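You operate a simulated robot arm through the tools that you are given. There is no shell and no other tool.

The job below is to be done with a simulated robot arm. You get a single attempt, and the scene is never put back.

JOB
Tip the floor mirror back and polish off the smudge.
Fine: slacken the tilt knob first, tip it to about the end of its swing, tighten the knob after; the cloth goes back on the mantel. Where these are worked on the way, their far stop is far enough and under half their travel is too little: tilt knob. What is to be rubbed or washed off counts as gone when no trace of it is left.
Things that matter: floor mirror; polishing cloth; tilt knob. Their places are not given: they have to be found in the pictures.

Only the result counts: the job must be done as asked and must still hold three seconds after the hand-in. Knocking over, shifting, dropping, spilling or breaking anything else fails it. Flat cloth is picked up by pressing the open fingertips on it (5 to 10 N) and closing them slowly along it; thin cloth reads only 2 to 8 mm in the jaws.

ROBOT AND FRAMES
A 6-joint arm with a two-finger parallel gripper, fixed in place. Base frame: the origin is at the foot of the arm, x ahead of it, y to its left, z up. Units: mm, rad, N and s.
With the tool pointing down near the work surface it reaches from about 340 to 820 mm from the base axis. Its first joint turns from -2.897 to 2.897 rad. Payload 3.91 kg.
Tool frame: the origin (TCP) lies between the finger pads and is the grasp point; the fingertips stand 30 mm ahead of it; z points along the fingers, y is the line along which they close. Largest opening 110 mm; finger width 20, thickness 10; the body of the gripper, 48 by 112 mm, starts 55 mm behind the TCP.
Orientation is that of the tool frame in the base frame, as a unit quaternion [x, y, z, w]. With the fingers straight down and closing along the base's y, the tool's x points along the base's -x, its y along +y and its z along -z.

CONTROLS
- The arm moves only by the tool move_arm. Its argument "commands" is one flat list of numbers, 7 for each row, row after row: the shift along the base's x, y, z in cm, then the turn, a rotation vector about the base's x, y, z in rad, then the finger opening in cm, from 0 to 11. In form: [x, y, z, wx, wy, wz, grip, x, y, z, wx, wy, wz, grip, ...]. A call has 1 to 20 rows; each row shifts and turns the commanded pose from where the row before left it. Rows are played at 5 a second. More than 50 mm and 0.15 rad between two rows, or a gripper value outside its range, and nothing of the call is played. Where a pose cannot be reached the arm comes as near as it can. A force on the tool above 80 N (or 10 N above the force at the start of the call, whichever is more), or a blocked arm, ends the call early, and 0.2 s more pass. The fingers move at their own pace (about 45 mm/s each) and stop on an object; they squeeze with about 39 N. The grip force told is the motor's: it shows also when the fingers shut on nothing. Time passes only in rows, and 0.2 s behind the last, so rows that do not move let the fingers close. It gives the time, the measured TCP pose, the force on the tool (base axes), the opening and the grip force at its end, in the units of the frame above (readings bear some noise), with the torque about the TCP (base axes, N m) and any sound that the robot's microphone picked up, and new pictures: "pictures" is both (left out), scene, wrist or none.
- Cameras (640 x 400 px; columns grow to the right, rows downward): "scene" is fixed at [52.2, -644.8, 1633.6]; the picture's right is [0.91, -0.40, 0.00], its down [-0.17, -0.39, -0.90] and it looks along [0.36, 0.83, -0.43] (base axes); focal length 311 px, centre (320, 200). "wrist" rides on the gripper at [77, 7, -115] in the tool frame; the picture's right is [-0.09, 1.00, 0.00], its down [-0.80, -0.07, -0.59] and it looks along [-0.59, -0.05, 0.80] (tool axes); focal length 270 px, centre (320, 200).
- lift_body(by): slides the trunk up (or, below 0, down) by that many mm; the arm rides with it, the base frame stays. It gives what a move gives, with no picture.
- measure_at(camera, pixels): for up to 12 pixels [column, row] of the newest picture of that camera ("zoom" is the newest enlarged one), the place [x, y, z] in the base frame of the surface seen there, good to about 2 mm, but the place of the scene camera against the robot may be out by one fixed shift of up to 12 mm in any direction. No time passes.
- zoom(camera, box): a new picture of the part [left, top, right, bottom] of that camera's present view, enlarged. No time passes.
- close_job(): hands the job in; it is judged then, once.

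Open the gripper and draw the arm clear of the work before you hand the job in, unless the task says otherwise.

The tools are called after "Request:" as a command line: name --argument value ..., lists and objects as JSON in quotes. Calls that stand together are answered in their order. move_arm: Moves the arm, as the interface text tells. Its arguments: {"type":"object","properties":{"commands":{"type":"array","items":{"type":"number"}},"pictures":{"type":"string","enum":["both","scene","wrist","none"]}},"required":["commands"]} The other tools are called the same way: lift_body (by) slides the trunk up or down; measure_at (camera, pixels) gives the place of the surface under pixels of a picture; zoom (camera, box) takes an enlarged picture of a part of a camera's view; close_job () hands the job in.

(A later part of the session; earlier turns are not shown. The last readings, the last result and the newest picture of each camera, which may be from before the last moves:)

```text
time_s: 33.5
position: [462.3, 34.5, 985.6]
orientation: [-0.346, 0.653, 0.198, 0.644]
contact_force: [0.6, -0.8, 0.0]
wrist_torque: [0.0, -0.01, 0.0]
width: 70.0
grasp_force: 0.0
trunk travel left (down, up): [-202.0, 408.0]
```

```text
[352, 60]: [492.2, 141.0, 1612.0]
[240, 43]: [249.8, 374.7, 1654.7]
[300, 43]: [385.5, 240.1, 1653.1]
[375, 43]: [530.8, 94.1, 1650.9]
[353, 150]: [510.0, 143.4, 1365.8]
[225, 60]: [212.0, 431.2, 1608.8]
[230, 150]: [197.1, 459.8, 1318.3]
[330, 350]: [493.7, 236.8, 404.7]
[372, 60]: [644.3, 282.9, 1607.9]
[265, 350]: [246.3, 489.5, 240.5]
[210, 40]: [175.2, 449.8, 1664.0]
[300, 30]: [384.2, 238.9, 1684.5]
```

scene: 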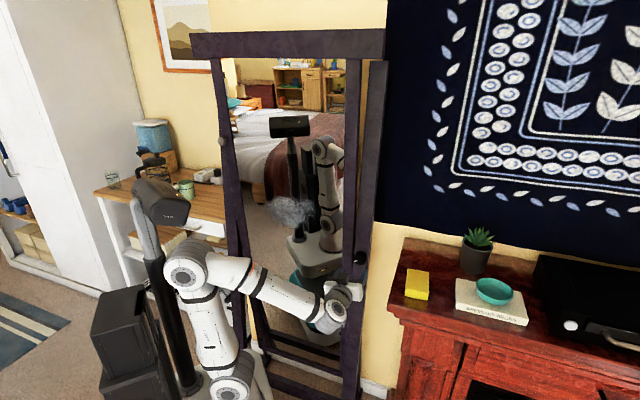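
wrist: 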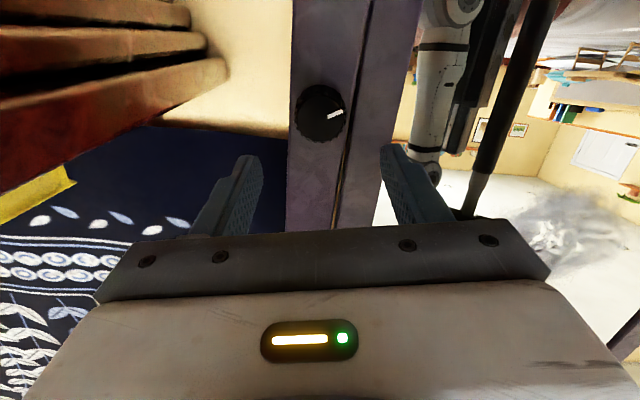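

The mark is now 118° counter-clockwise of up: the knob is at its far (slack) stop, and the mirror has not moved (top bar front at d≈442, z 1615–1685). I raise the trunk 400 mm and then bring closed fingers in front of the top bar.

Request:
lift_body --by 400

Request:
move_arm --commands '[0, 0, 0, 0.0915, 0.0915, -0.0121, 3, 0, 0, 0, 0.0915, 0.0915, -0.0121, 1, 0, 0, 0, 0.0915, 0.0915, -0.0121, 0, 0, 0, 0, 0.0915, 0.0915, -0.0121, 0, -1.84, 2.25, 3.7, 0, 0, 0, 0, -1.84, 2.25, 3.7, 0, 0, 0, 0, -1.84, 2.25, 3.7, 0, 0, 0, 0, -1.84, 2.25, 3.7, 0, 0, 0, 0]' --pictures "both"

```text
time_s: 37.4
position: [462.0, 34.1, 1386.8]
orientation: [-0.346, 0.653, 0.197, 0.644]
contact_force: [-0.3, 0.7, -0.4]
wrist_torque: [0.0, -0.06, 0.03]
width: 69.7
grasp_force: 0.1
trunk travel left (down, up): [-602.0, 8.0]
```

```text
time_s: 39.2
position: [387.9, 123.0, 1534.6]
orientation: [-0.165, 0.721, 0.355, 0.572]
contact_force: [0.0, -0.1, -0.8]
wrist_torque: [0.03, -0.02, 0.01]
width: 0.0
grasp_force: 37.8
trunk travel left (down, up): [-602.0, 8.0]
```

scene: 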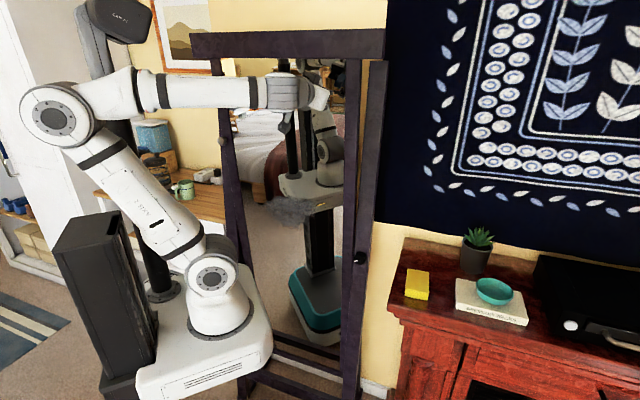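
wrist: 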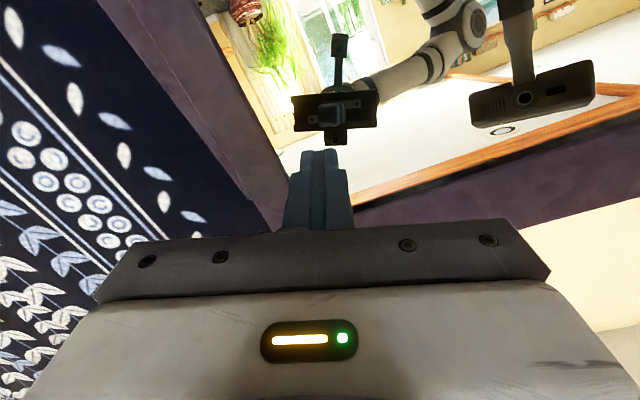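

The arm moves freely; TCP is at d≈361, z=1535. I continue up in front of the top bar at u≈100, z≈1650.

Request:
move_arm --commands '[-1.8, 2.31, 3.83, 0, 0, 0, 0, -1.8, 2.31, 3.83, 0, 0, 0, 0, -1.8, 2.31, 3.83, 0, 0, 0, 0, 0, 0, 0, 0, 0, 0, 0]' --pictures "both"

```text
time_s: 40.2
position: [334.8, 193.0, 1649.5]
orientation: [-0.166, 0.72, 0.356, 0.571]
contact_force: [0.4, -0.3, 0.2]
wrist_torque: [0.02, 0.0, 0.0]
width: 0.0
grasp_force: 37.7
trunk travel left (down, up): [-602.0, 8.0]
```

scene: 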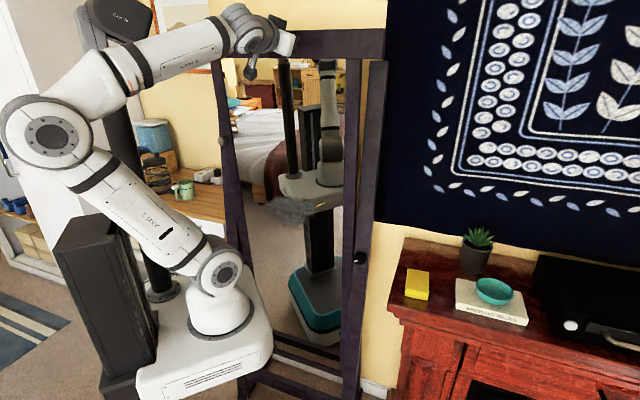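
wrist: 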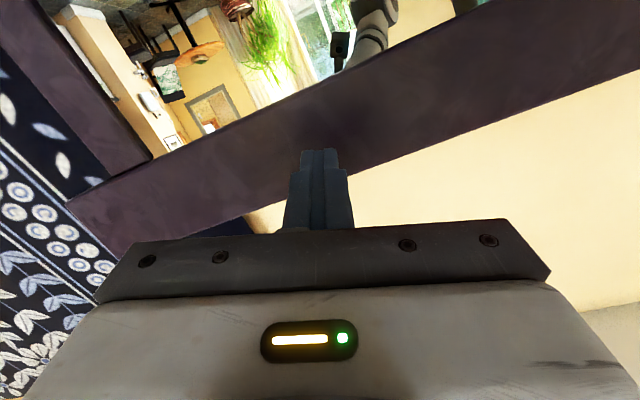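

The fingertips (320,155) point at the top bar. I measure the bar and wall in the wrist view to confirm distances before pushing.

Request:
measure_at --camera "wrist" --pixels '[[320, 130], [320, 110], [290, 150], [370, 150], [360, 140], [400, 110], [200, 180], [450, 180], [420, 60], [550, 100]]'

```text
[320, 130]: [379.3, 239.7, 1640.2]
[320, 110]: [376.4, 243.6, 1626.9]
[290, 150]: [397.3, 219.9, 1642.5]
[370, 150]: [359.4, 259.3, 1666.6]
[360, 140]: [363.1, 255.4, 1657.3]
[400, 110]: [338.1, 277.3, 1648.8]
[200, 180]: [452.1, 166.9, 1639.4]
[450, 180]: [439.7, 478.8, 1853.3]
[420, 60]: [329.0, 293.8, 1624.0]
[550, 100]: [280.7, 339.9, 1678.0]
```

Bar front is at d≈437.6 (wall at ≈650), and the tips are 35 mm away. I advance to contact and push 40 mm in small steps.

Request:
move_arm --commands '[1.1, 1.1, 0, 0, 0, 0, 0, 1.1, 1.1, 0, 0, 0, 0, 0, 0.6, 0.6, 0, 0, 0, 0, 0, 0.6, 0.6, 0, 0, 0, 0, 0, 0.6, 0.6, 0, 0, 0, 0, 0, 0.6, 0.6, 0, 0, 0, 0, 0, 0.6, 0.6, 0, 0, 0, 0, 0]' --pictures "both"

```text
time_s: 41.8
position: [387.8, 245.7, 1649.0]
orientation: [-0.166, 0.721, 0.357, 0.57]
contact_force: [0.4, -0.5, -0.4]
wrist_torque: [-0.02, 0.05, 0.0]
width: 0.1
grasp_force: 37.6
trunk travel left (down, up): [-602.0, 8.0]
```

scene: 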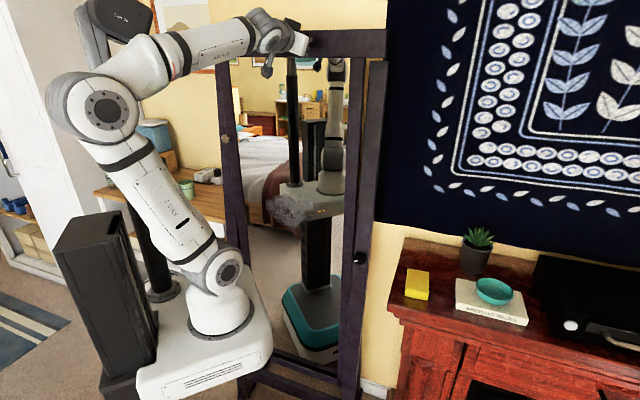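
wrist: 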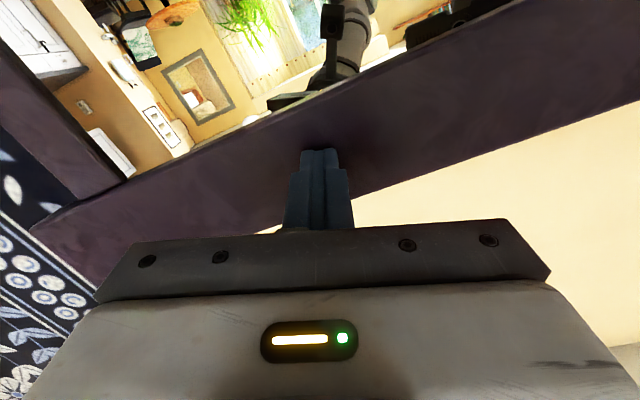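

The mirror is visibly tipping with almost no force. I check where the bar now is relative to the tips.

Request:
measure_at --camera "wrist" --pixels '[[290, 150], [370, 150], [320, 130], [320, 100], [360, 140]]'

Request:
measure_at --camera "scene" --pixels '[[340, 43], [375, 43], [352, 80], [352, 150], [352, 240], [350, 330], [365, 150]]'

```text
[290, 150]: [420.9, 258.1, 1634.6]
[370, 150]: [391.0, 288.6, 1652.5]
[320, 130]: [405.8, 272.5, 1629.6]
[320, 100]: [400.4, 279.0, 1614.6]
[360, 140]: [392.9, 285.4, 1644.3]
```

```text
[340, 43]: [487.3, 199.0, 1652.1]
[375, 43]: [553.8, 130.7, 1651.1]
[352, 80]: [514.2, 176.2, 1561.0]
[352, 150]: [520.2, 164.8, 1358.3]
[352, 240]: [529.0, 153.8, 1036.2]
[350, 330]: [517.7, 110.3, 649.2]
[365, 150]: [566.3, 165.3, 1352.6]
```

The bar is now at d≈480 (mirror about vertical), tips right behind it. I keep pushing in 8 mm steps, watching the force.

Request:
move_arm --commands '[0.6, 0.6, 0, 0, 0, 0, 0, 0.6, 0.6, 0, 0, 0, 0, 0, 0.6, 0.6, -0.05, 0, 0, 0, 0, 0.6, 0.6, -0.05, 0, 0, 0, 0, 0.6, 0.6, -0.1, 0, 0, 0, 0, 0.6, 0.6, -0.1, 0, 0, 0, 0]' --pictures "both"

Request:
measure_at --camera "wrist" --pixels '[[290, 150], [370, 150], [320, 130], [320, 110], [360, 140]]'

```text
time_s: 43.2
position: [422.8, 283.1, 1645.9]
orientation: [-0.167, 0.721, 0.356, 0.571]
contact_force: [0.2, 0.0, -0.1]
wrist_torque: [-0.01, -0.03, -0.03]
width: 0.0
grasp_force: 37.5
trunk travel left (down, up): [-602.0, 8.0]
```

scene: 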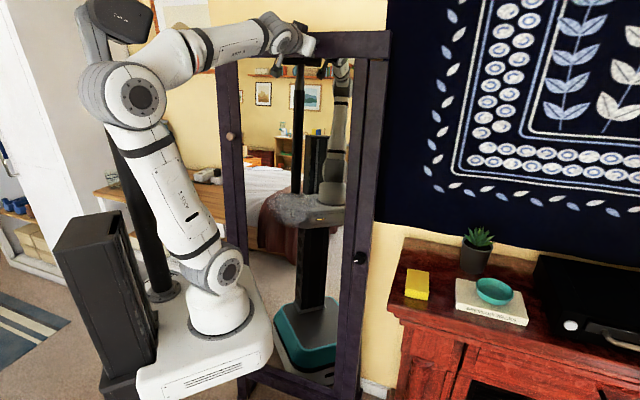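
wrist: 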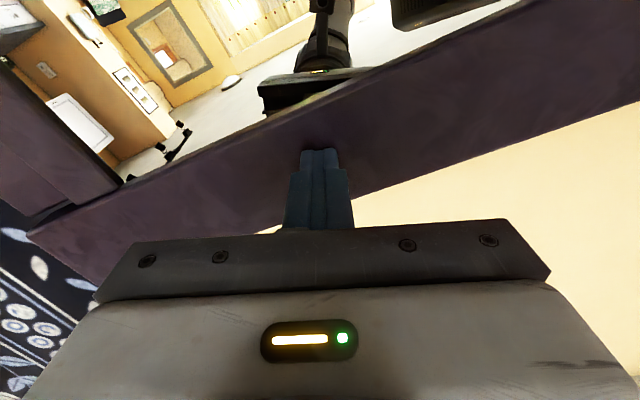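

```text
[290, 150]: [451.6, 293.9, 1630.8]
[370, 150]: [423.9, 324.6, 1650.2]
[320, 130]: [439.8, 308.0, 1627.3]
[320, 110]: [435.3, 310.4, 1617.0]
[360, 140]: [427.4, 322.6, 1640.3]
```

Mirror now leans back about 0.08 rad (bar at d≈528) with negligible force. I continue pushing.

Request:
move_arm --commands '[0.6, 0.6, -0.1, 0, 0, 0, 0, 0.6, 0.6, -0.1, 0, 0, 0, 0, 0.6, 0.6, -0.1, 0, 0, 0, 0, 0.6, 0.6, -0.1, 0, 0, 0, 0, 0.6, 0.6, -0.1, 0, 0, 0, 0]' --pictures "both"

Request:
measure_at --camera "wrist" --pixels '[[290, 150], [370, 150], [320, 130], [320, 110], [360, 140]]'

```text
time_s: 44.3
position: [433.4, 292.3, 1646.4]
orientation: [-0.167, 0.718, 0.357, 0.574]
contact_force: [-46.8, -50.8, -17.6]
wrist_torque: [-0.8, 1.12, 0.05]
width: 0.0
grasp_force: 38.1
trunk travel left (down, up): [-602.0, 8.0]
stopped in row 5: the force on the tool passed its limit at 90 N (the readings are from after the stop); the commanded pose is now the measured one
```

scene: 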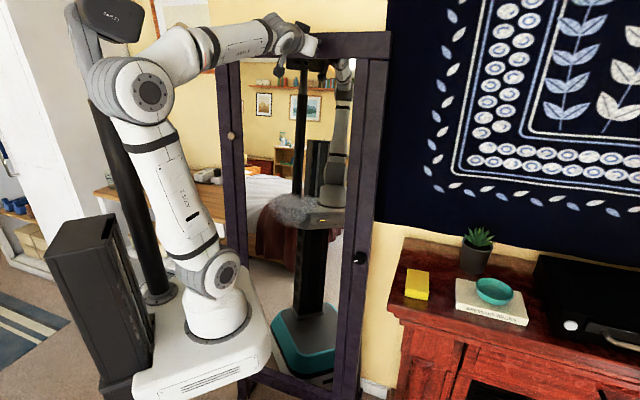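
wrist: 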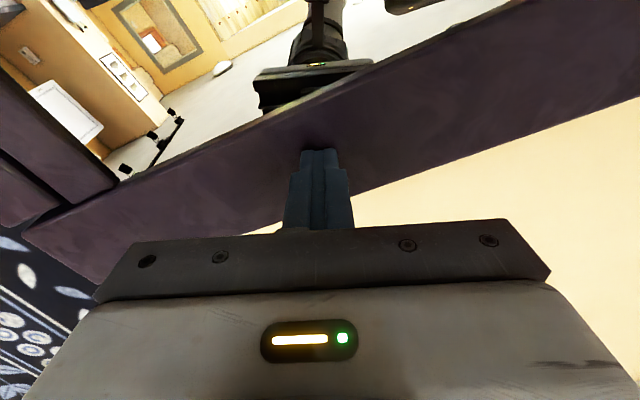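

```text
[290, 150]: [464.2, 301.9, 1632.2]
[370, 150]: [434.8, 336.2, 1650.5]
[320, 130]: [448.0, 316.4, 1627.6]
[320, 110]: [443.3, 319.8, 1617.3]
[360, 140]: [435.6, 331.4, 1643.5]
```

The force jumped to 90 N with the bar at d≈543: the mirror has hit its backward end stop. I ease off slowly and check that the mirror stays there.

Request:
move_arm --commands '[-0.2, -0.2, 0, 0, 0, 0, 0, -0.2, -0.2, 0, 0, 0, 0, 0, -0.4, -0.4, 0, 0, 0, 0, 0, -0.6, -0.6, 0, 0, 0, 0, 0, -0.6, -0.6, 0, 0, 0, 0, 0]' --pictures "both"

Request:
measure_at --camera "wrist" --pixels '[[290, 150], [370, 150], [320, 130], [320, 110], [360, 140]]'

Request:
measure_at --camera "scene" --pixels '[[340, 43], [375, 43], [352, 80], [352, 150], [350, 240], [350, 330], [372, 150], [365, 240], [360, 300]]'

```text
time_s: 45.5
position: [426.9, 285.7, 1640.8]
orientation: [-0.167, 0.722, 0.354, 0.57]
contact_force: [0.6, -0.5, -0.3]
wrist_torque: [-0.02, -0.01, -0.02]
width: 0.1
grasp_force: 37.5
trunk travel left (down, up): [-602.0, 8.0]
```

scene: 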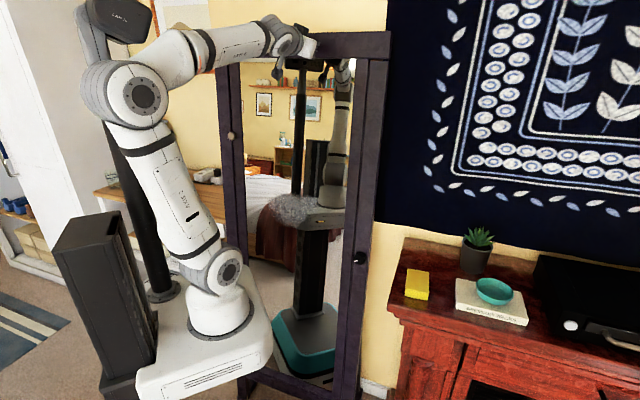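
wrist: 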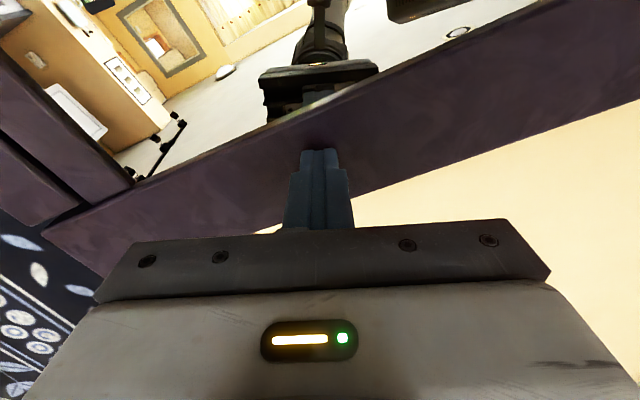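

```text
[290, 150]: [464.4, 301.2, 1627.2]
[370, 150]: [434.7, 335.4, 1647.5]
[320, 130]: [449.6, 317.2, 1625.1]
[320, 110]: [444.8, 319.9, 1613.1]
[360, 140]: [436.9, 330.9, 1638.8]
```

```text
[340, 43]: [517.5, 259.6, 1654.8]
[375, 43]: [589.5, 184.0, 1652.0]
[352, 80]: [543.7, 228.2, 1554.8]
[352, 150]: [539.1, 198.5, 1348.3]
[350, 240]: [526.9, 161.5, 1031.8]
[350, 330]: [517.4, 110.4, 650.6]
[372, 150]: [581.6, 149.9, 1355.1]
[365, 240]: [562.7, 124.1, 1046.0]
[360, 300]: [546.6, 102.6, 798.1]
```

The mirror stays put at d≈543 after release. I inspect the bar/post tops and the bottom for whether this is the true stop rather than something in the way.

Request:
zoom --camera "scene" --box '[300, 20, 412, 90]'

Request:
zoom --camera "scene" --box '[220, 275, 420, 400]'

Request:
zoom --camera "scene" --box '[200, 100, 296, 160]'

```text
5.71 times, centred on (356, 55) of scene
```

zoom: 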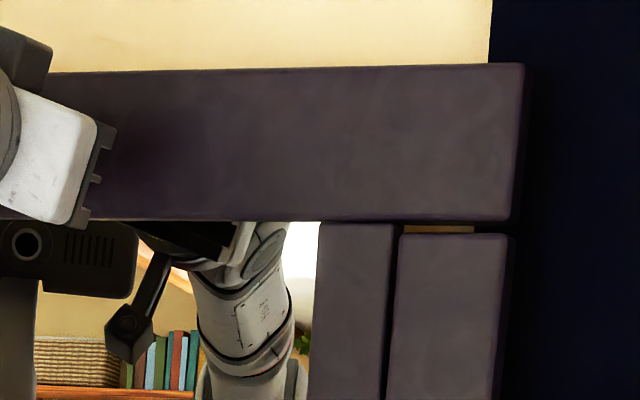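

```text
3.20 times, centred on (320, 338) of scene
```

zoom: 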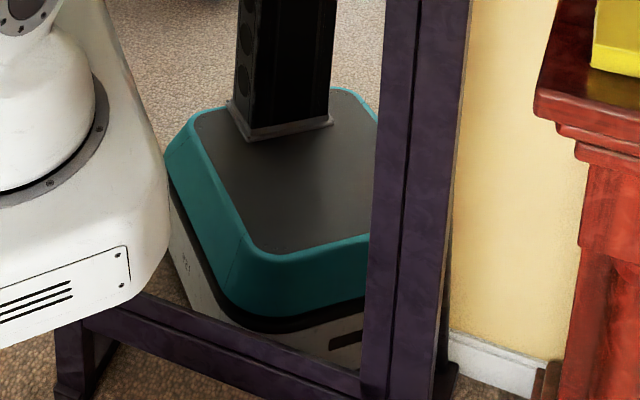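

```text
6.67 times, centred on (248, 130) of scene
```

zoom: 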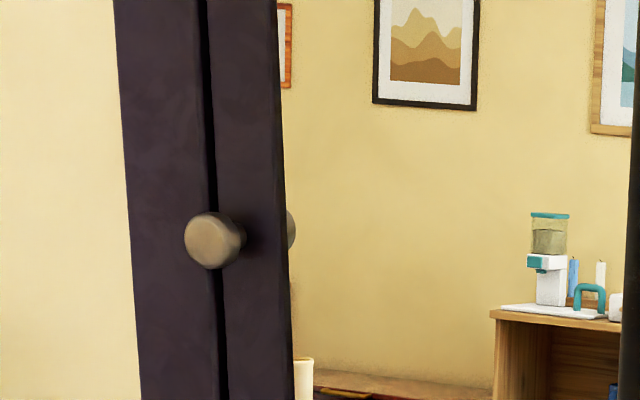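

The mirror frame now sits level with the posts and is at its stop. I retreat and return to the spot in front of the knob at this trunk height.

Request:
move_arm --commands '[-2.5, -2.5, 0, 0, 0, 0, 0, -2.5, -2.5, 0, 0, 0, 0, 0, 1.21, -2.87, -3.63, 0, 0, 0, 0, 1.21, -2.87, -3.63, 0, 0, 0, 0, 1.21, -2.87, -3.63, 0, 0, 0, 0, 1.21, -2.87, -3.63, 0, 0, 0, 1, 1.21, -2.87, -3.63, 0, 0, 0, 3, 1.21, -2.87, -3.63, 0, 0, 0, 5, 1.21, -2.87, -3.63, 0, 0, 0, 7, 0, 0, 0, 0, 0, 0, 7]' --pictures "none"

Request:
lift_body --by -400

Request:
move_arm --commands '[0, 0, 0, 0, 0, 0, 7]' --pictures "both"

```text
time_s: 47.7
position: [459.1, 37.0, 1384.8]
orientation: [-0.168, 0.721, 0.356, 0.57]
contact_force: [0.0, -0.8, -0.3]
wrist_torque: [0.02, 0.0, -0.03]
width: 70.3
grasp_force: 0.1
trunk travel left (down, up): [-602.0, 8.0]
```

```text
time_s: 51.5
position: [461.1, 37.0, 984.0]
orientation: [-0.168, 0.721, 0.355, 0.57]
contact_force: [0.1, 0.2, -0.3]
wrist_torque: [0.02, -0.02, 0.0]
width: 70.2
grasp_force: 0.0
trunk travel left (down, up): [-202.0, 408.0]
```

```text
time_s: 51.9
position: [461.0, 36.2, 984.3]
orientation: [-0.167, 0.722, 0.355, 0.57]
contact_force: [1.0, 1.1, -0.3]
wrist_torque: [-0.03, 0.02, 0.01]
width: 70.2
grasp_force: 0.1
trunk travel left (down, up): [-202.0, 408.0]
```

scene: 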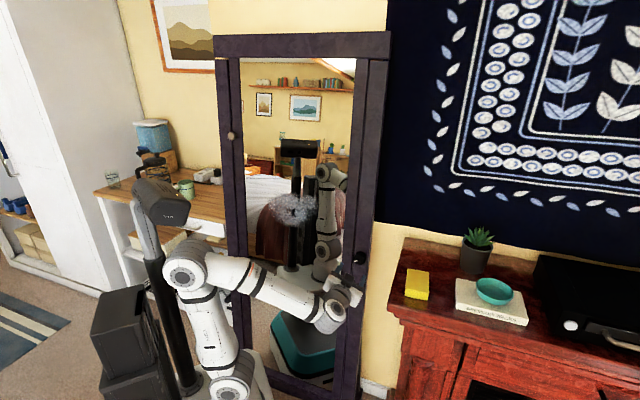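
wrist: 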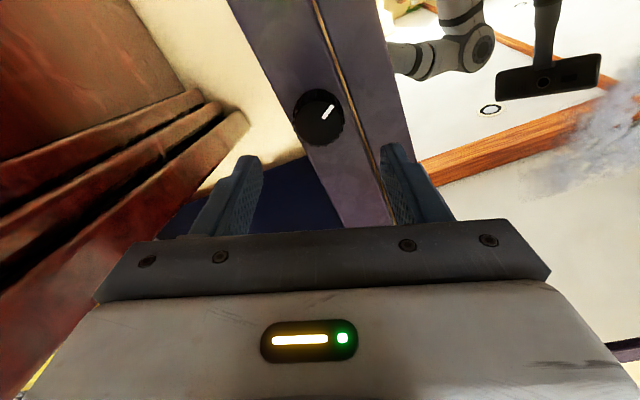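

Back in front of the knob (319,117), its mark still at the slack position. I re-measure the knob face to check that the stand has not shifted.

Request:
measure_at --camera "wrist" --pixels '[[323, 118], [333, 106], [318, 122], [310, 122], [300, 120], [338, 120], [320, 136], [316, 104], [380, 130], [300, 60]]'

Request:
zoom --camera "wrist" --box '[256, 80, 384, 160]'

```text
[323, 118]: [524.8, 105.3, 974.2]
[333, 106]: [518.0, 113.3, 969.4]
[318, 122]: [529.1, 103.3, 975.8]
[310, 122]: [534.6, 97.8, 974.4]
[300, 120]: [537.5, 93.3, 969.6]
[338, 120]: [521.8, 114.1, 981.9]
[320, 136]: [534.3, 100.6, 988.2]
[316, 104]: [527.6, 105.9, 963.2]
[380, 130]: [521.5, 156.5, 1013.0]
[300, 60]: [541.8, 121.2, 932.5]
```

```text
5.00 times, centred on (320, 120) of wrist
```

zoom: 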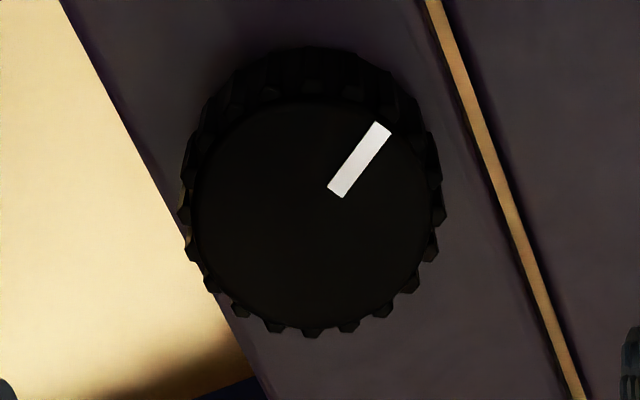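

The knob has not moved (centre ≈ (529.5,102.8,976.8)). I line up on its axis, advance 86 mm and grip.

Request:
move_arm --commands '[0.11, -0.11, 0.14, 0, 0, 0, 7, 1.01, 1.01, -0.133, 0, 0, 0, 7, 1.01, 1.01, -0.133, 0, 0, 0, 7, 1.01, 1.01, -0.133, 0, 0, 0, 7, 1.01, 1.01, -0.133, 0, 0, 0, 7, 1.01, 1.01, -0.133, 0, 0, 0, 7, 1.01, 1.01, -0.133, 0, 0, 0, 7, 0, 0, 0, 0, 0, 0, 6, 0, 0, 0, 0, 0, 0, 4.5, 0, 0, 0, 0, 0, 0, 3.5, 0, 0, 0, 0, 0, 0, 3, 0, 0, 0, 0, 0, 0, 3]' --pictures "wrist"

```text
time_s: 54.5
position: [522.9, 95.8, 977.6]
orientation: [-0.166, 0.722, 0.355, 0.57]
contact_force: [9.4, -8.6, -2.2]
wrist_torque: [-0.02, -0.03, -0.79]
width: 40.1
grasp_force: 44.7
trunk travel left (down, up): [-202.0, 408.0]
```

wrist: 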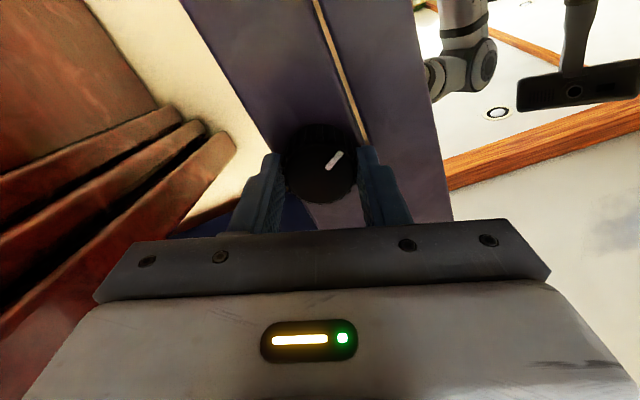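

Gripped, with a ~13 N sideways force; I ease 1 mm and turn the knob clockwise 0.9 rad.

Request:
move_arm --commands '[0.07, -0.07, 0, 0, 0, 0, 3, 0, 0, 0, 0.0704, 0.0704, -0.0093, 3, 0, 0, 0, 0.0704, 0.0704, -0.0093, 3, 0, 0, 0, 0.0704, 0.0704, -0.0093, 3, 0, 0, 0, 0.0704, 0.0704, -0.0093, 3, 0, 0, 0, 0.0704, 0.0704, -0.0093, 3, 0, 0, 0, 0.0704, 0.0704, -0.0093, 3, 0, 0, 0, 0.0704, 0.0704, -0.0093, 3, 0, 0, 0, 0.0704, 0.0704, -0.0093, 3, 0, 0, 0, 0.0704, 0.0704, -0.0093, 3]' --pictures "wrist"

```text
time_s: 56.7
position: [522.5, 94.9, 978.8]
orientation: [0.161, 0.722, 0.57, 0.357]
contact_force: [-5.1, -2.7, -1.2]
wrist_torque: [-0.03, -0.09, -0.84]
width: 39.9
grasp_force: 45.1
trunk travel left (down, up): [-202.0, 408.0]
```

wrist: 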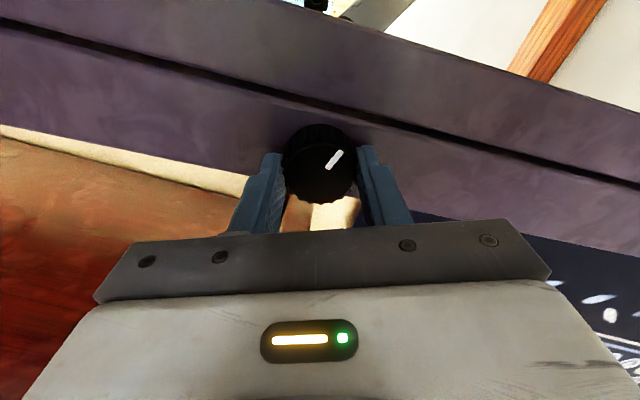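

The mark follows the jaws. I continue clockwise another 1.0 rad.

Request:
move_arm --commands '[0, 0, 0, 0.0704, 0.0704, -0.0093, 3, 0, 0, 0, 0.0704, 0.0704, -0.0093, 3, 0, 0, 0, 0.0704, 0.0704, -0.0093, 3, 0, 0, 0, 0.0704, 0.0704, -0.0093, 3, 0, 0, 0, 0.0704, 0.0704, -0.0093, 3, 0, 0, 0, 0.0704, 0.0704, -0.0093, 3, 0, 0, 0, 0.0704, 0.0704, -0.0093, 3, 0, 0, 0, 0.0704, 0.0704, -0.0093, 3, 0, 0, 0, 0.0704, 0.0704, -0.0093, 3, 0, 0, 0, 0.0704, 0.0704, -0.0093, 3]' --pictures "wrist"

```text
time_s: 58.9
position: [522.7, 94.4, 977.8]
orientation: [0.486, 0.556, 0.673, 0.042]
contact_force: [-4.5, -4.9, 0.7]
wrist_torque: [-0.73, 0.56, -0.94]
width: 39.9
grasp_force: 45.5
trunk travel left (down, up): [-202.0, 408.0]
```

wrist: 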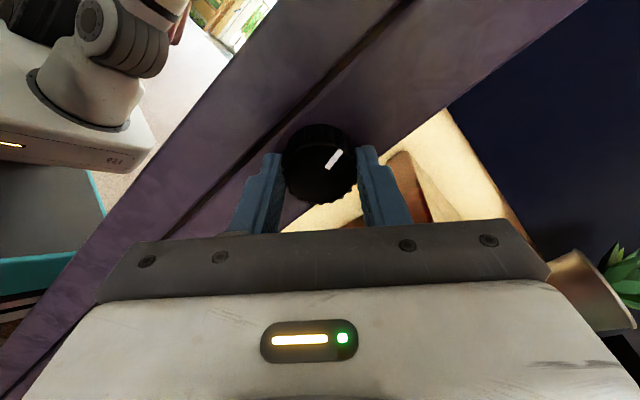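

Turned 1.9 rad; I continue 0.4 rad to reach the tight stop.

Request:
move_arm --commands '[0, 0, 0, 0.0704, 0.0704, -0.0093, 3, 0, 0, 0, 0.0704, 0.0704, -0.0093, 3, 0, 0, 0, 0.0704, 0.0704, -0.0093, 3, 0, 0, 0, 0.0704, 0.0704, -0.0093, 3]' --pictures "wrist"

```text
time_s: 59.9
position: [522.1, 94.1, 978.7]
orientation: [0.586, 0.447, 0.669, -0.094]
contact_force: [-0.3, -5.1, 5.1]
wrist_torque: [-0.48, -0.67, 0.02]
width: 40.5
grasp_force: 45.0
trunk travel left (down, up): [-202.0, 408.0]
```

wrist: 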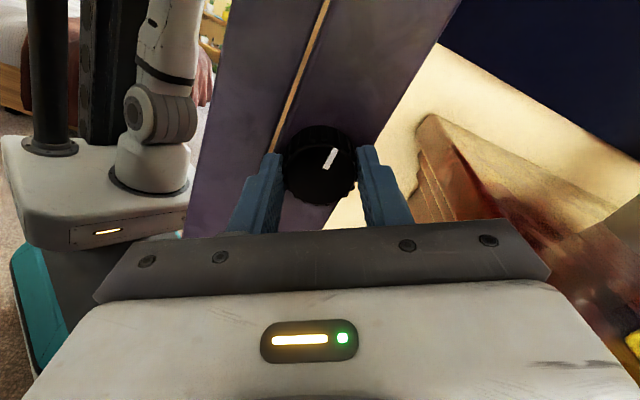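

The mark has slipped a bit in the jaws with ~0.8 N·m axial torque: the knob is tight at its stop. I open and back away 80 mm.

Request:
move_arm --commands '[0, 0, 0, 0, 0, 0, 4.5, 0, 0, 0, 0, 0, 0, 6, 0, 0, 0, 0, 0, 0, 7, -1.5, -1.5, 0.2, 0, 0, 0, 7, -1.5, -1.5, 0.2, 0, 0, 0, 7, -1.5, -1.5, 0.2, 0, 0, 0, 7, -1.5, -1.5, 0.2, 0, 0, 0, 7, 0, 0, 0, 0, 0, 0, 7]' --pictures "both"

Request:
zoom --camera "wrist" --box '[256, 70, 384, 150]'

Request:
zoom --camera "scene" --box '[230, 160, 358, 240]'

```text
time_s: 61.7
position: [462.8, 35.2, 985.1]
orientation: [0.587, 0.449, 0.668, -0.094]
contact_force: [0.9, -0.6, -0.4]
wrist_torque: [-0.02, 0.01, 0.0]
width: 69.6
grasp_force: 0.0
trunk travel left (down, up): [-202.0, 408.0]
```

scene: 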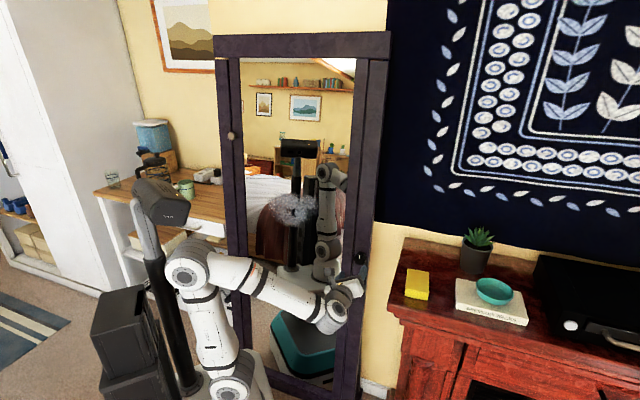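
wrist: 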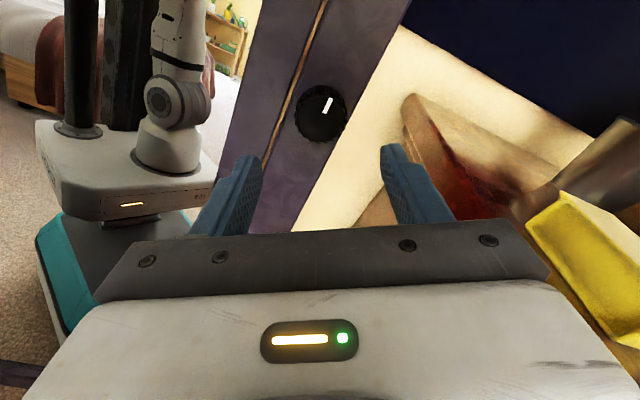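

```text
5.00 times, centred on (320, 110) of wrist
```

zoom: 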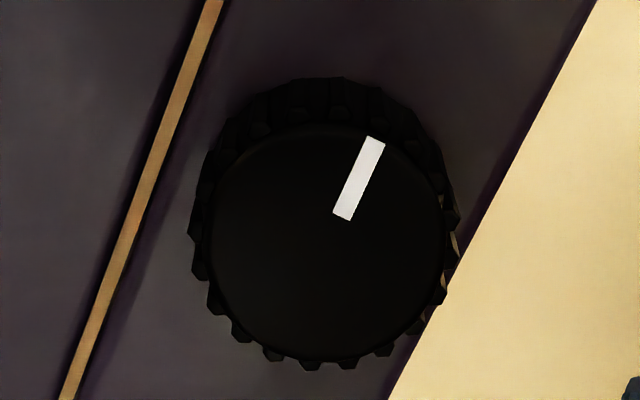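

```text
5.00 times, centred on (294, 200) of scene
```

zoom: 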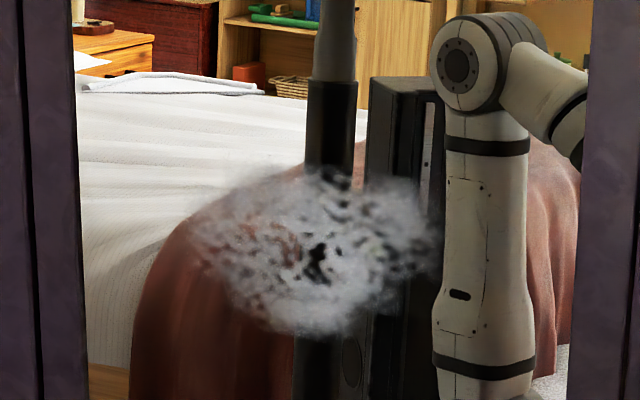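

The mark is parallel with the post again (pointing up), so the knob is tightened, and the mirror remains tipped back. Next is the cloth on the mantel; I measure its corners in the scene picture.

Request:
measure_at --camera "scene" --pixels '[[408, 270], [427.5, 273], [426.5, 290], [406.5, 288.5], [417, 280], [406.5, 294], [426, 297.5], [400, 290], [435, 300], [405, 263], [430, 265], [416, 301]]'

Request:
zoom --camera "scene" --box '[384, 245, 464, 295]'

```text
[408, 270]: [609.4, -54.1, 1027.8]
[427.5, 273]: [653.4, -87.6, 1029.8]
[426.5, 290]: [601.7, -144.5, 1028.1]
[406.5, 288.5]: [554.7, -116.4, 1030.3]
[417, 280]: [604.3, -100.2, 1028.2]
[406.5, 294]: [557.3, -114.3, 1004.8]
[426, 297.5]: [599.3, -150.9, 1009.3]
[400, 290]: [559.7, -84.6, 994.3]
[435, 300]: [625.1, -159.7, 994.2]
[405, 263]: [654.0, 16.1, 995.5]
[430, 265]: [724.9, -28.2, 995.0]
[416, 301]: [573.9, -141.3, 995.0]
```

```text
8.00 times, centred on (424, 270) of scene
```

zoom: 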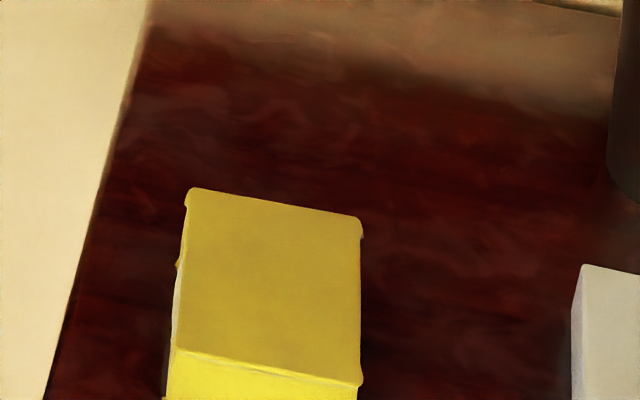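

The cloth pad is about 57 × 80 × 34 mm with its centre near (604,-100) and top z≈1028, turned slightly. I raise the trunk by 360 mm, and measure the neighbours (plant at (478,240), book/bowl at (490,300)) before moving above it.

Request:
lift_body --by 360

Request:
measure_at --camera "scene" --pixels '[[478, 232], [465, 237], [477, 262], [492, 238], [462, 255], [490, 285], [478, 280], [460, 290], [511, 290], [460, 310]]'

```text
time_s: 65.2
position: [462.7, 34.7, 1346.3]
orientation: [0.587, 0.448, 0.668, -0.093]
contact_force: [0.3, -0.1, -0.1]
wrist_torque: [0.04, -0.04, 0.01]
width: 69.8
grasp_force: 0.0
trunk travel left (down, up): [-562.0, 48.0]
```

```text
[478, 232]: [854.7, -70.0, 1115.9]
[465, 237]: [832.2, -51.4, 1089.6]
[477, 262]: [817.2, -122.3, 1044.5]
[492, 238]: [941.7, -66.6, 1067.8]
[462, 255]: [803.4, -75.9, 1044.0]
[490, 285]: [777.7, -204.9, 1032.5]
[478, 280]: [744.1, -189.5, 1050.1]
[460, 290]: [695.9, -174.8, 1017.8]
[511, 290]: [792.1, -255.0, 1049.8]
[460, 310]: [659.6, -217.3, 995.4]
```

The book starts at u≈615, well clear of the cloth (right edge u≈527). I roll the gripper and then swing it to point down above the cloth.

Request:
move_arm --commands '[0, 0, 0, 0.0901, 0.0901, -0.0119, 7, 0, 0, 0, 0.0901, 0.0901, -0.0119, 7, 0, 0, 0, 0.0901, 0.0901, -0.0119, 7, 0, 0, 0, 0.0901, 0.0901, -0.0119, 7, 0, 0, 0, 0.0901, 0.0901, -0.0119, 7, 1.6, -1.5, -0.5, 0, 0, 0, 7, 1.6, -1.5, -0.5, 0, 0, 0, 7, 0, 0, 0, 0, 0, 0, 7]' --pictures "both"

```text
time_s: 67.0
position: [495.0, 7.3, 1334.2]
orientation: [0.697, 0.24, 0.606, -0.298]
contact_force: [-0.1, 0.4, -0.1]
wrist_torque: [0.0, 0.02, 0.0]
width: 70.1
grasp_force: 0.1
trunk travel left (down, up): [-562.0, 48.0]
```

scene: 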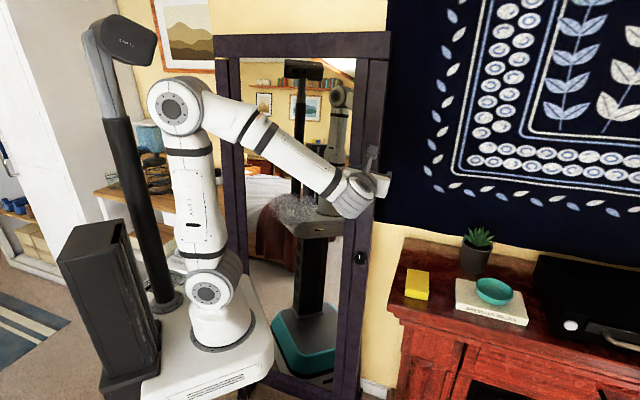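
wrist: 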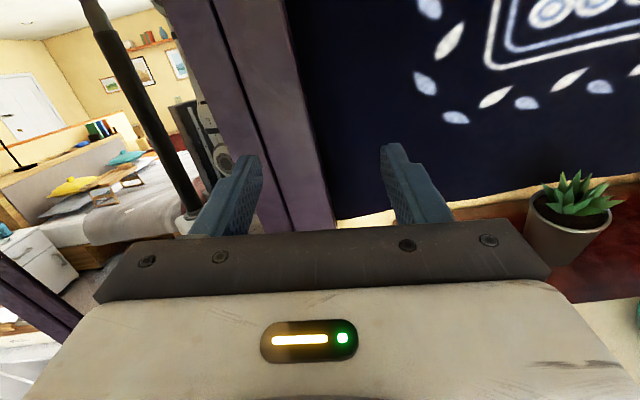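

Orientation is as wanted (camera up, tool toward the mirror). I now pitch the tool down while moving over the cloth, to about (604,-100,1180).

Request:
move_arm --commands '[1.09, -1.07, -1.0, -0.1049, 0.1049, 0, 9, 1.09, -1.07, -1.0, -0.1049, 0.1049, 0, 9, 1.09, -1.07, -1.0, -0.1049, 0.1049, 0, 9, 1.09, -1.07, -1.0, -0.1049, 0.1049, 0, 9, 1.09, -1.07, -1.0, -0.1049, 0.1049, 0, 9, 1.09, -1.07, -1.0, -0.1049, 0.1049, 0, 9, 1.09, -1.07, -1.0, -0.1049, 0.1049, 0, 9, 1.09, -1.07, -1.0, -0.1049, 0.1049, 0, 9, 1.09, -1.07, -1.0, -0.1049, 0.1049, 0, 9, 1.09, -1.07, -1.0, -0.1049, 0.1049, 0, 9, 0, 0, 0, 0, 0, 0, 9]' --pictures "both"

```text
time_s: 69.4
position: [601.7, -101.0, 1234.0]
orientation: [0.946, 0.324, -0.001, -0.001]
contact_force: [0.1, -0.2, -0.4]
wrist_torque: [0.04, 0.0, -0.01]
width: 89.7
grasp_force: 0.0
trunk travel left (down, up): [-562.0, 48.0]
```

scene: 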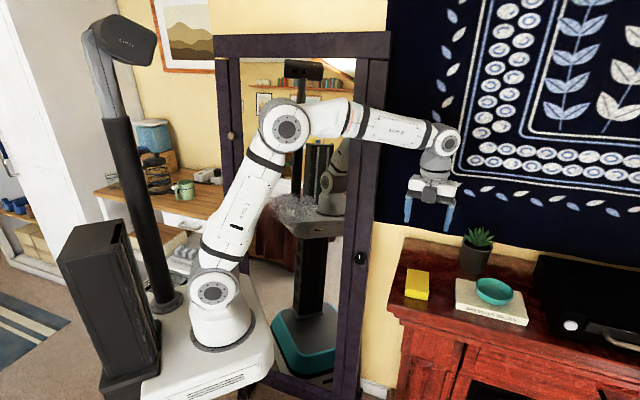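
wrist: 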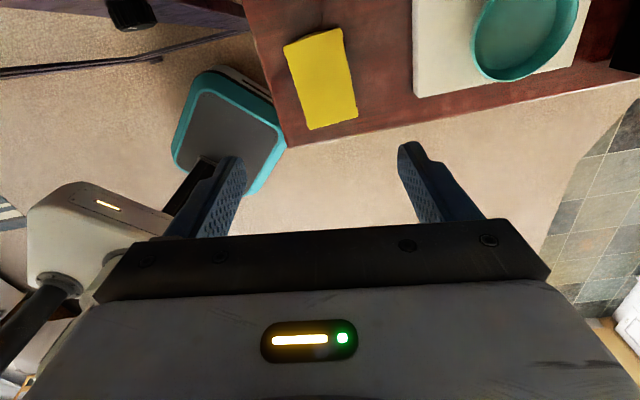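

The gripper points down over the mantel; the cloth is at (285-358, 29-129) in the wrist view. I measure its corners.

Request:
measure_at --camera "wrist" --pixels '[[288, 48], [340, 33], [355, 112], [312, 125], [320, 80], [300, 90], [370, 90], [290, 143], [330, 140], [415, 90], [260, 60], [305, 30]]'

Request:
zoom --camera "wrist" --box '[240, 15, 400, 115]'

```text
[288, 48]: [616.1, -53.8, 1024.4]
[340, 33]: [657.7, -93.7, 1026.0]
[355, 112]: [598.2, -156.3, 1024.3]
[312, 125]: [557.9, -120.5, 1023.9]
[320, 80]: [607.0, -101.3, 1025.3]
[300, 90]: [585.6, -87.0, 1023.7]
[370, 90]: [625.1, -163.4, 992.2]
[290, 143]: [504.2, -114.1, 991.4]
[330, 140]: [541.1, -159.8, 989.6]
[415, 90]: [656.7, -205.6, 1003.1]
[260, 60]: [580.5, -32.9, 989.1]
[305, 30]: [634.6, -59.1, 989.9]
```

```text
4.00 times, centred on (320, 65) of wrist
```

zoom: 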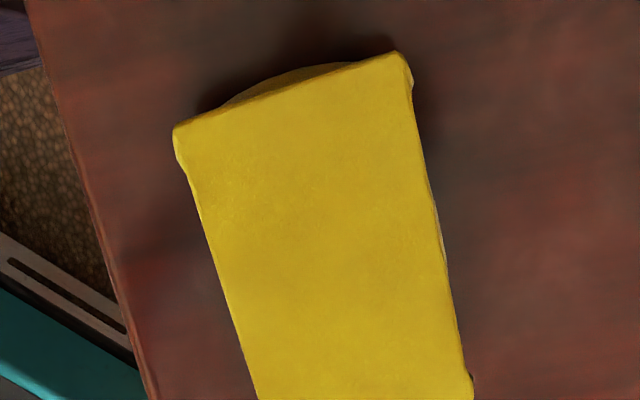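

The cloth is 57×88 mm, centre (607.5,-106), top z≈1024.5, mantel ≈990, long axis at about 47.5°. I align the yaw, descend to TCP z≈1035 with open fingers, and close.

Request:
move_arm --commands '[0.58, -0.5, 0, 0, 0, 0.085, 9, 0, 0, 0, 0, 0, 0.085, 9, 0, 0, -4.5, 0, 0, 0, 9, 0, 0, -4.5, 0, 0, 0, 9, 0, 0, -4.0, 0, 0, 0, 9, 0, 0, -3.5, 0, 0, 0, 9, 0, 0, -1.5, 0, 0, 0, 9, 0, 0, 0, 0, 0, 0, 9]' --pictures "both"

```text
time_s: 71.2
position: [609.1, -104.6, 1055.9]
orientation: [0.915, 0.404, -0.001, -0.001]
contact_force: [0.4, -0.5, 0.8]
wrist_torque: [-0.02, 0.0, -0.01]
width: 89.8
grasp_force: 0.0
trunk travel left (down, up): [-562.0, 48.0]
```

scene: 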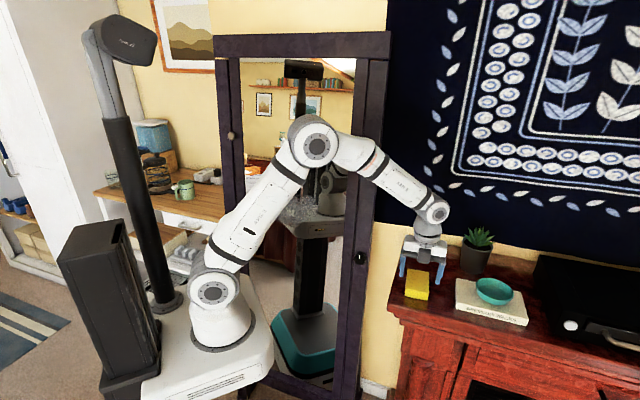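
wrist: 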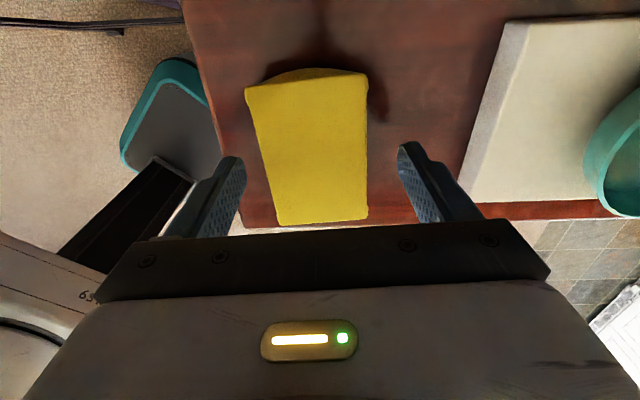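

The cloth sits between the open fingers. I re-measure its edges at this closer range before the final descent.

Request:
measure_at --camera "wrist" --pixels '[[250, 92], [362, 80], [363, 150], [258, 140], [270, 190], [365, 200], [282, 218], [360, 214], [310, 150], [308, 90]]'

```text
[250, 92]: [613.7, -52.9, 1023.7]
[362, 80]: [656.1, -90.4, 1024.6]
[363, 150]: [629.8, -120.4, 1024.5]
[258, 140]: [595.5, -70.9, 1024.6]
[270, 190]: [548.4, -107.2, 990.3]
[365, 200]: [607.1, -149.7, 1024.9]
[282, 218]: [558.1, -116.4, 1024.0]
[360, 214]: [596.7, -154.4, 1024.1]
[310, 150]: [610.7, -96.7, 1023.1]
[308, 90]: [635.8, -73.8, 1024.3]
```

The tool is about 3 mm off-centre; I correct that, descend to z≈1035 and close slowly on the cloth.

Request:
move_arm --commands '[-0.2, 0.2, -1.0, 0, 0, 0, 9, 0, 0, -1.1, 0, 0, 0, 9, 0, 0, 0, 0, 0, 0, 7.5, 0, 0, 0, 0, 0, 0, 6.5, 0, 0, 0, 0, 0, 0, 5.5, 0, 0, 0, 0, 0, 0, 4.5, 0, 0, 0, 0, 0, 0, 3.5, 0, 0, 0, 0, 0, 0, 3.5]' --pictures "both"

```text
time_s: 73.0
position: [607.5, -104.6, 1033.7]
orientation: [0.915, 0.404, -0.001, -0.001]
contact_force: [0.2, -0.2, 0.9]
wrist_torque: [-0.03, -0.02, 0.05]
width: 64.9
grasp_force: 39.4
trunk travel left (down, up): [-562.0, 48.0]
```

scene: 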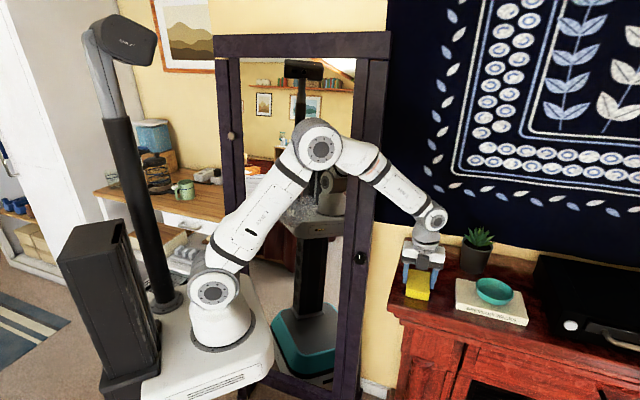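
wrist: 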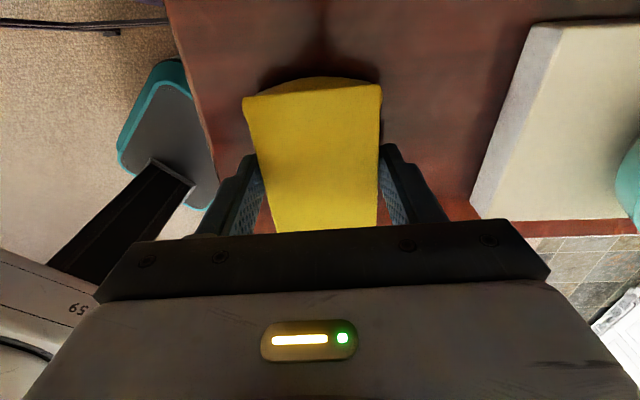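

Gripped at 64.9 mm with 39 N. I lift 60 mm and check that the cloth comes along.

Request:
move_arm --commands '[0, 0, 1.0, 0, 0, 0, 3.5, 0, 0, 1.5, 0, 0, 0, 3.5, 0, 0, 3.5, 0, 0, 0, 3.5, 0, 0, 0, 0, 0, 0, 3.5]' --pictures "both"

```text
time_s: 74.0
position: [610.4, -104.1, 1093.0]
orientation: [0.915, 0.403, -0.002, 0.0]
contact_force: [-0.1, -0.7, 0.1]
wrist_torque: [0.0, -0.01, 0.04]
width: 64.9
grasp_force: 39.4
trunk travel left (down, up): [-562.0, 48.0]
```

scene: 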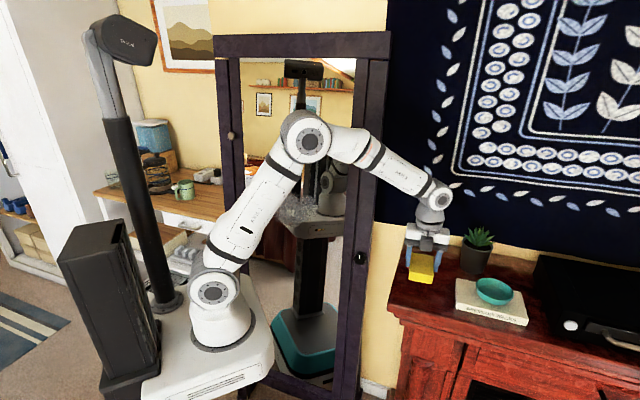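
wrist: 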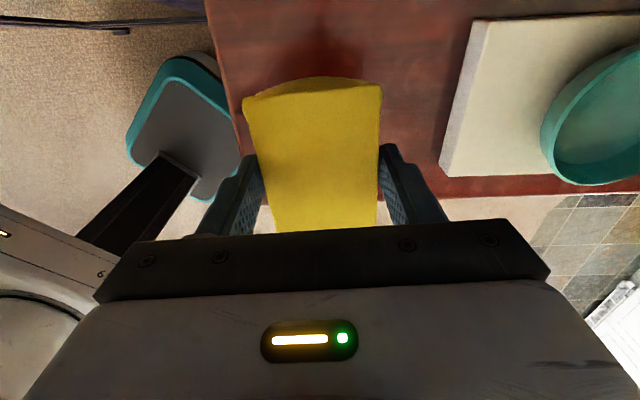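

The cloth is held. I lift it clear, square the yaw to 45°, and pitch the tool up to face the mirror while moving back along the earlier path.

Request:
move_arm --commands '[0, 0, 4.5, 0, 0, 0, 3.5, 0, 0, 4.5, 0, 0, -0.047, 3.5, -1.15, 1.11, 1.5, 0.1031, -0.1031, 0, 3.5, -1.15, 1.11, 1.5, 0.1031, -0.1031, 0, 3.5, -1.15, 1.11, 1.5, 0.1031, -0.1031, 0, 3.5, -1.15, 1.11, 1.5, 0.1031, -0.1031, 0, 3.5, -1.15, 1.11, 1.5, 0.1031, -0.1031, 0, 3.5, -1.15, 1.11, 1.5, 0.1031, -0.1031, 0, 3.5, -1.15, 1.11, 1.5, 0.1031, -0.1031, 0, 3.5, -1.15, 1.11, 1.5, 0.1031, -0.1031, 0, 3.5, -1.15, 1.11, 1.5, 0.1031, -0.1031, 0, 3.5, -1.15, 1.11, 1.5, 0.1031, -0.1031, 0, 3.5, 0, 0, 0, 0, 0, 0, 3.5]' --pictures "both"

```text
time_s: 76.8
position: [492.2, 6.8, 1333.5]
orientation: [0.689, 0.286, 0.615, -0.256]
contact_force: [0.7, -0.2, -0.8]
wrist_torque: [0.01, -0.02, -0.03]
width: 64.9
grasp_force: 39.6
trunk travel left (down, up): [-562.0, 48.0]
```

scene: 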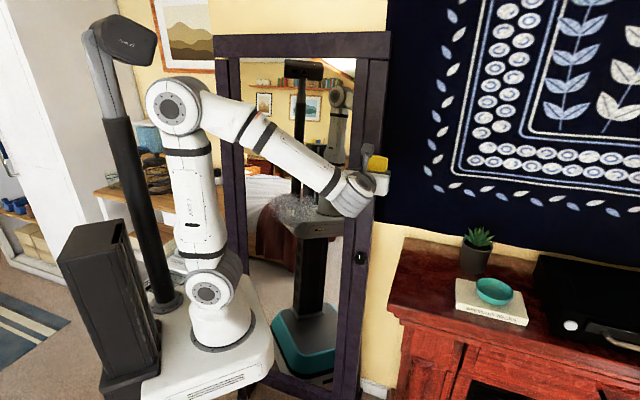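
wrist: 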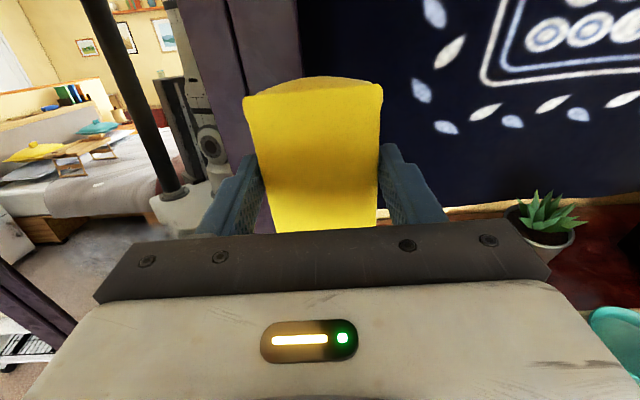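

The cloth faces the mirror squarely (tool z ≈ (0.70,0.70,-0.11)). I start moving up-left toward the mirror's middle in a first batch.

Request:
move_arm --commands '[-2.32, 2.59, 2.85, 0, 0, 0, 3.5, -2.32, 2.59, 2.85, 0, 0, 0, 3.5, -2.32, 2.59, 2.85, 0, 0, 0, 3.5, -2.32, 2.59, 2.85, 0, 0, 0, 3.5, 0, 0, 0, 0, 0, 0, 3.5]' --pictures "both"

```text
time_s: 78.0
position: [399.6, 110.2, 1445.2]
orientation: [0.689, 0.285, 0.615, -0.256]
contact_force: [0.4, 0.8, -1.0]
wrist_torque: [-0.01, 0.02, -0.04]
width: 64.9
grasp_force: 39.2
trunk travel left (down, up): [-562.0, 48.0]
```

scene: 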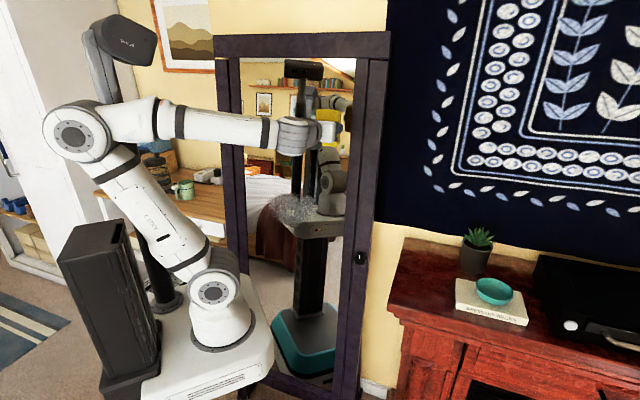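
wrist: 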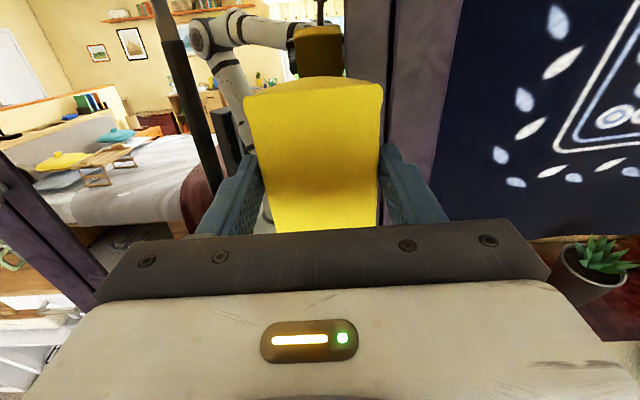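

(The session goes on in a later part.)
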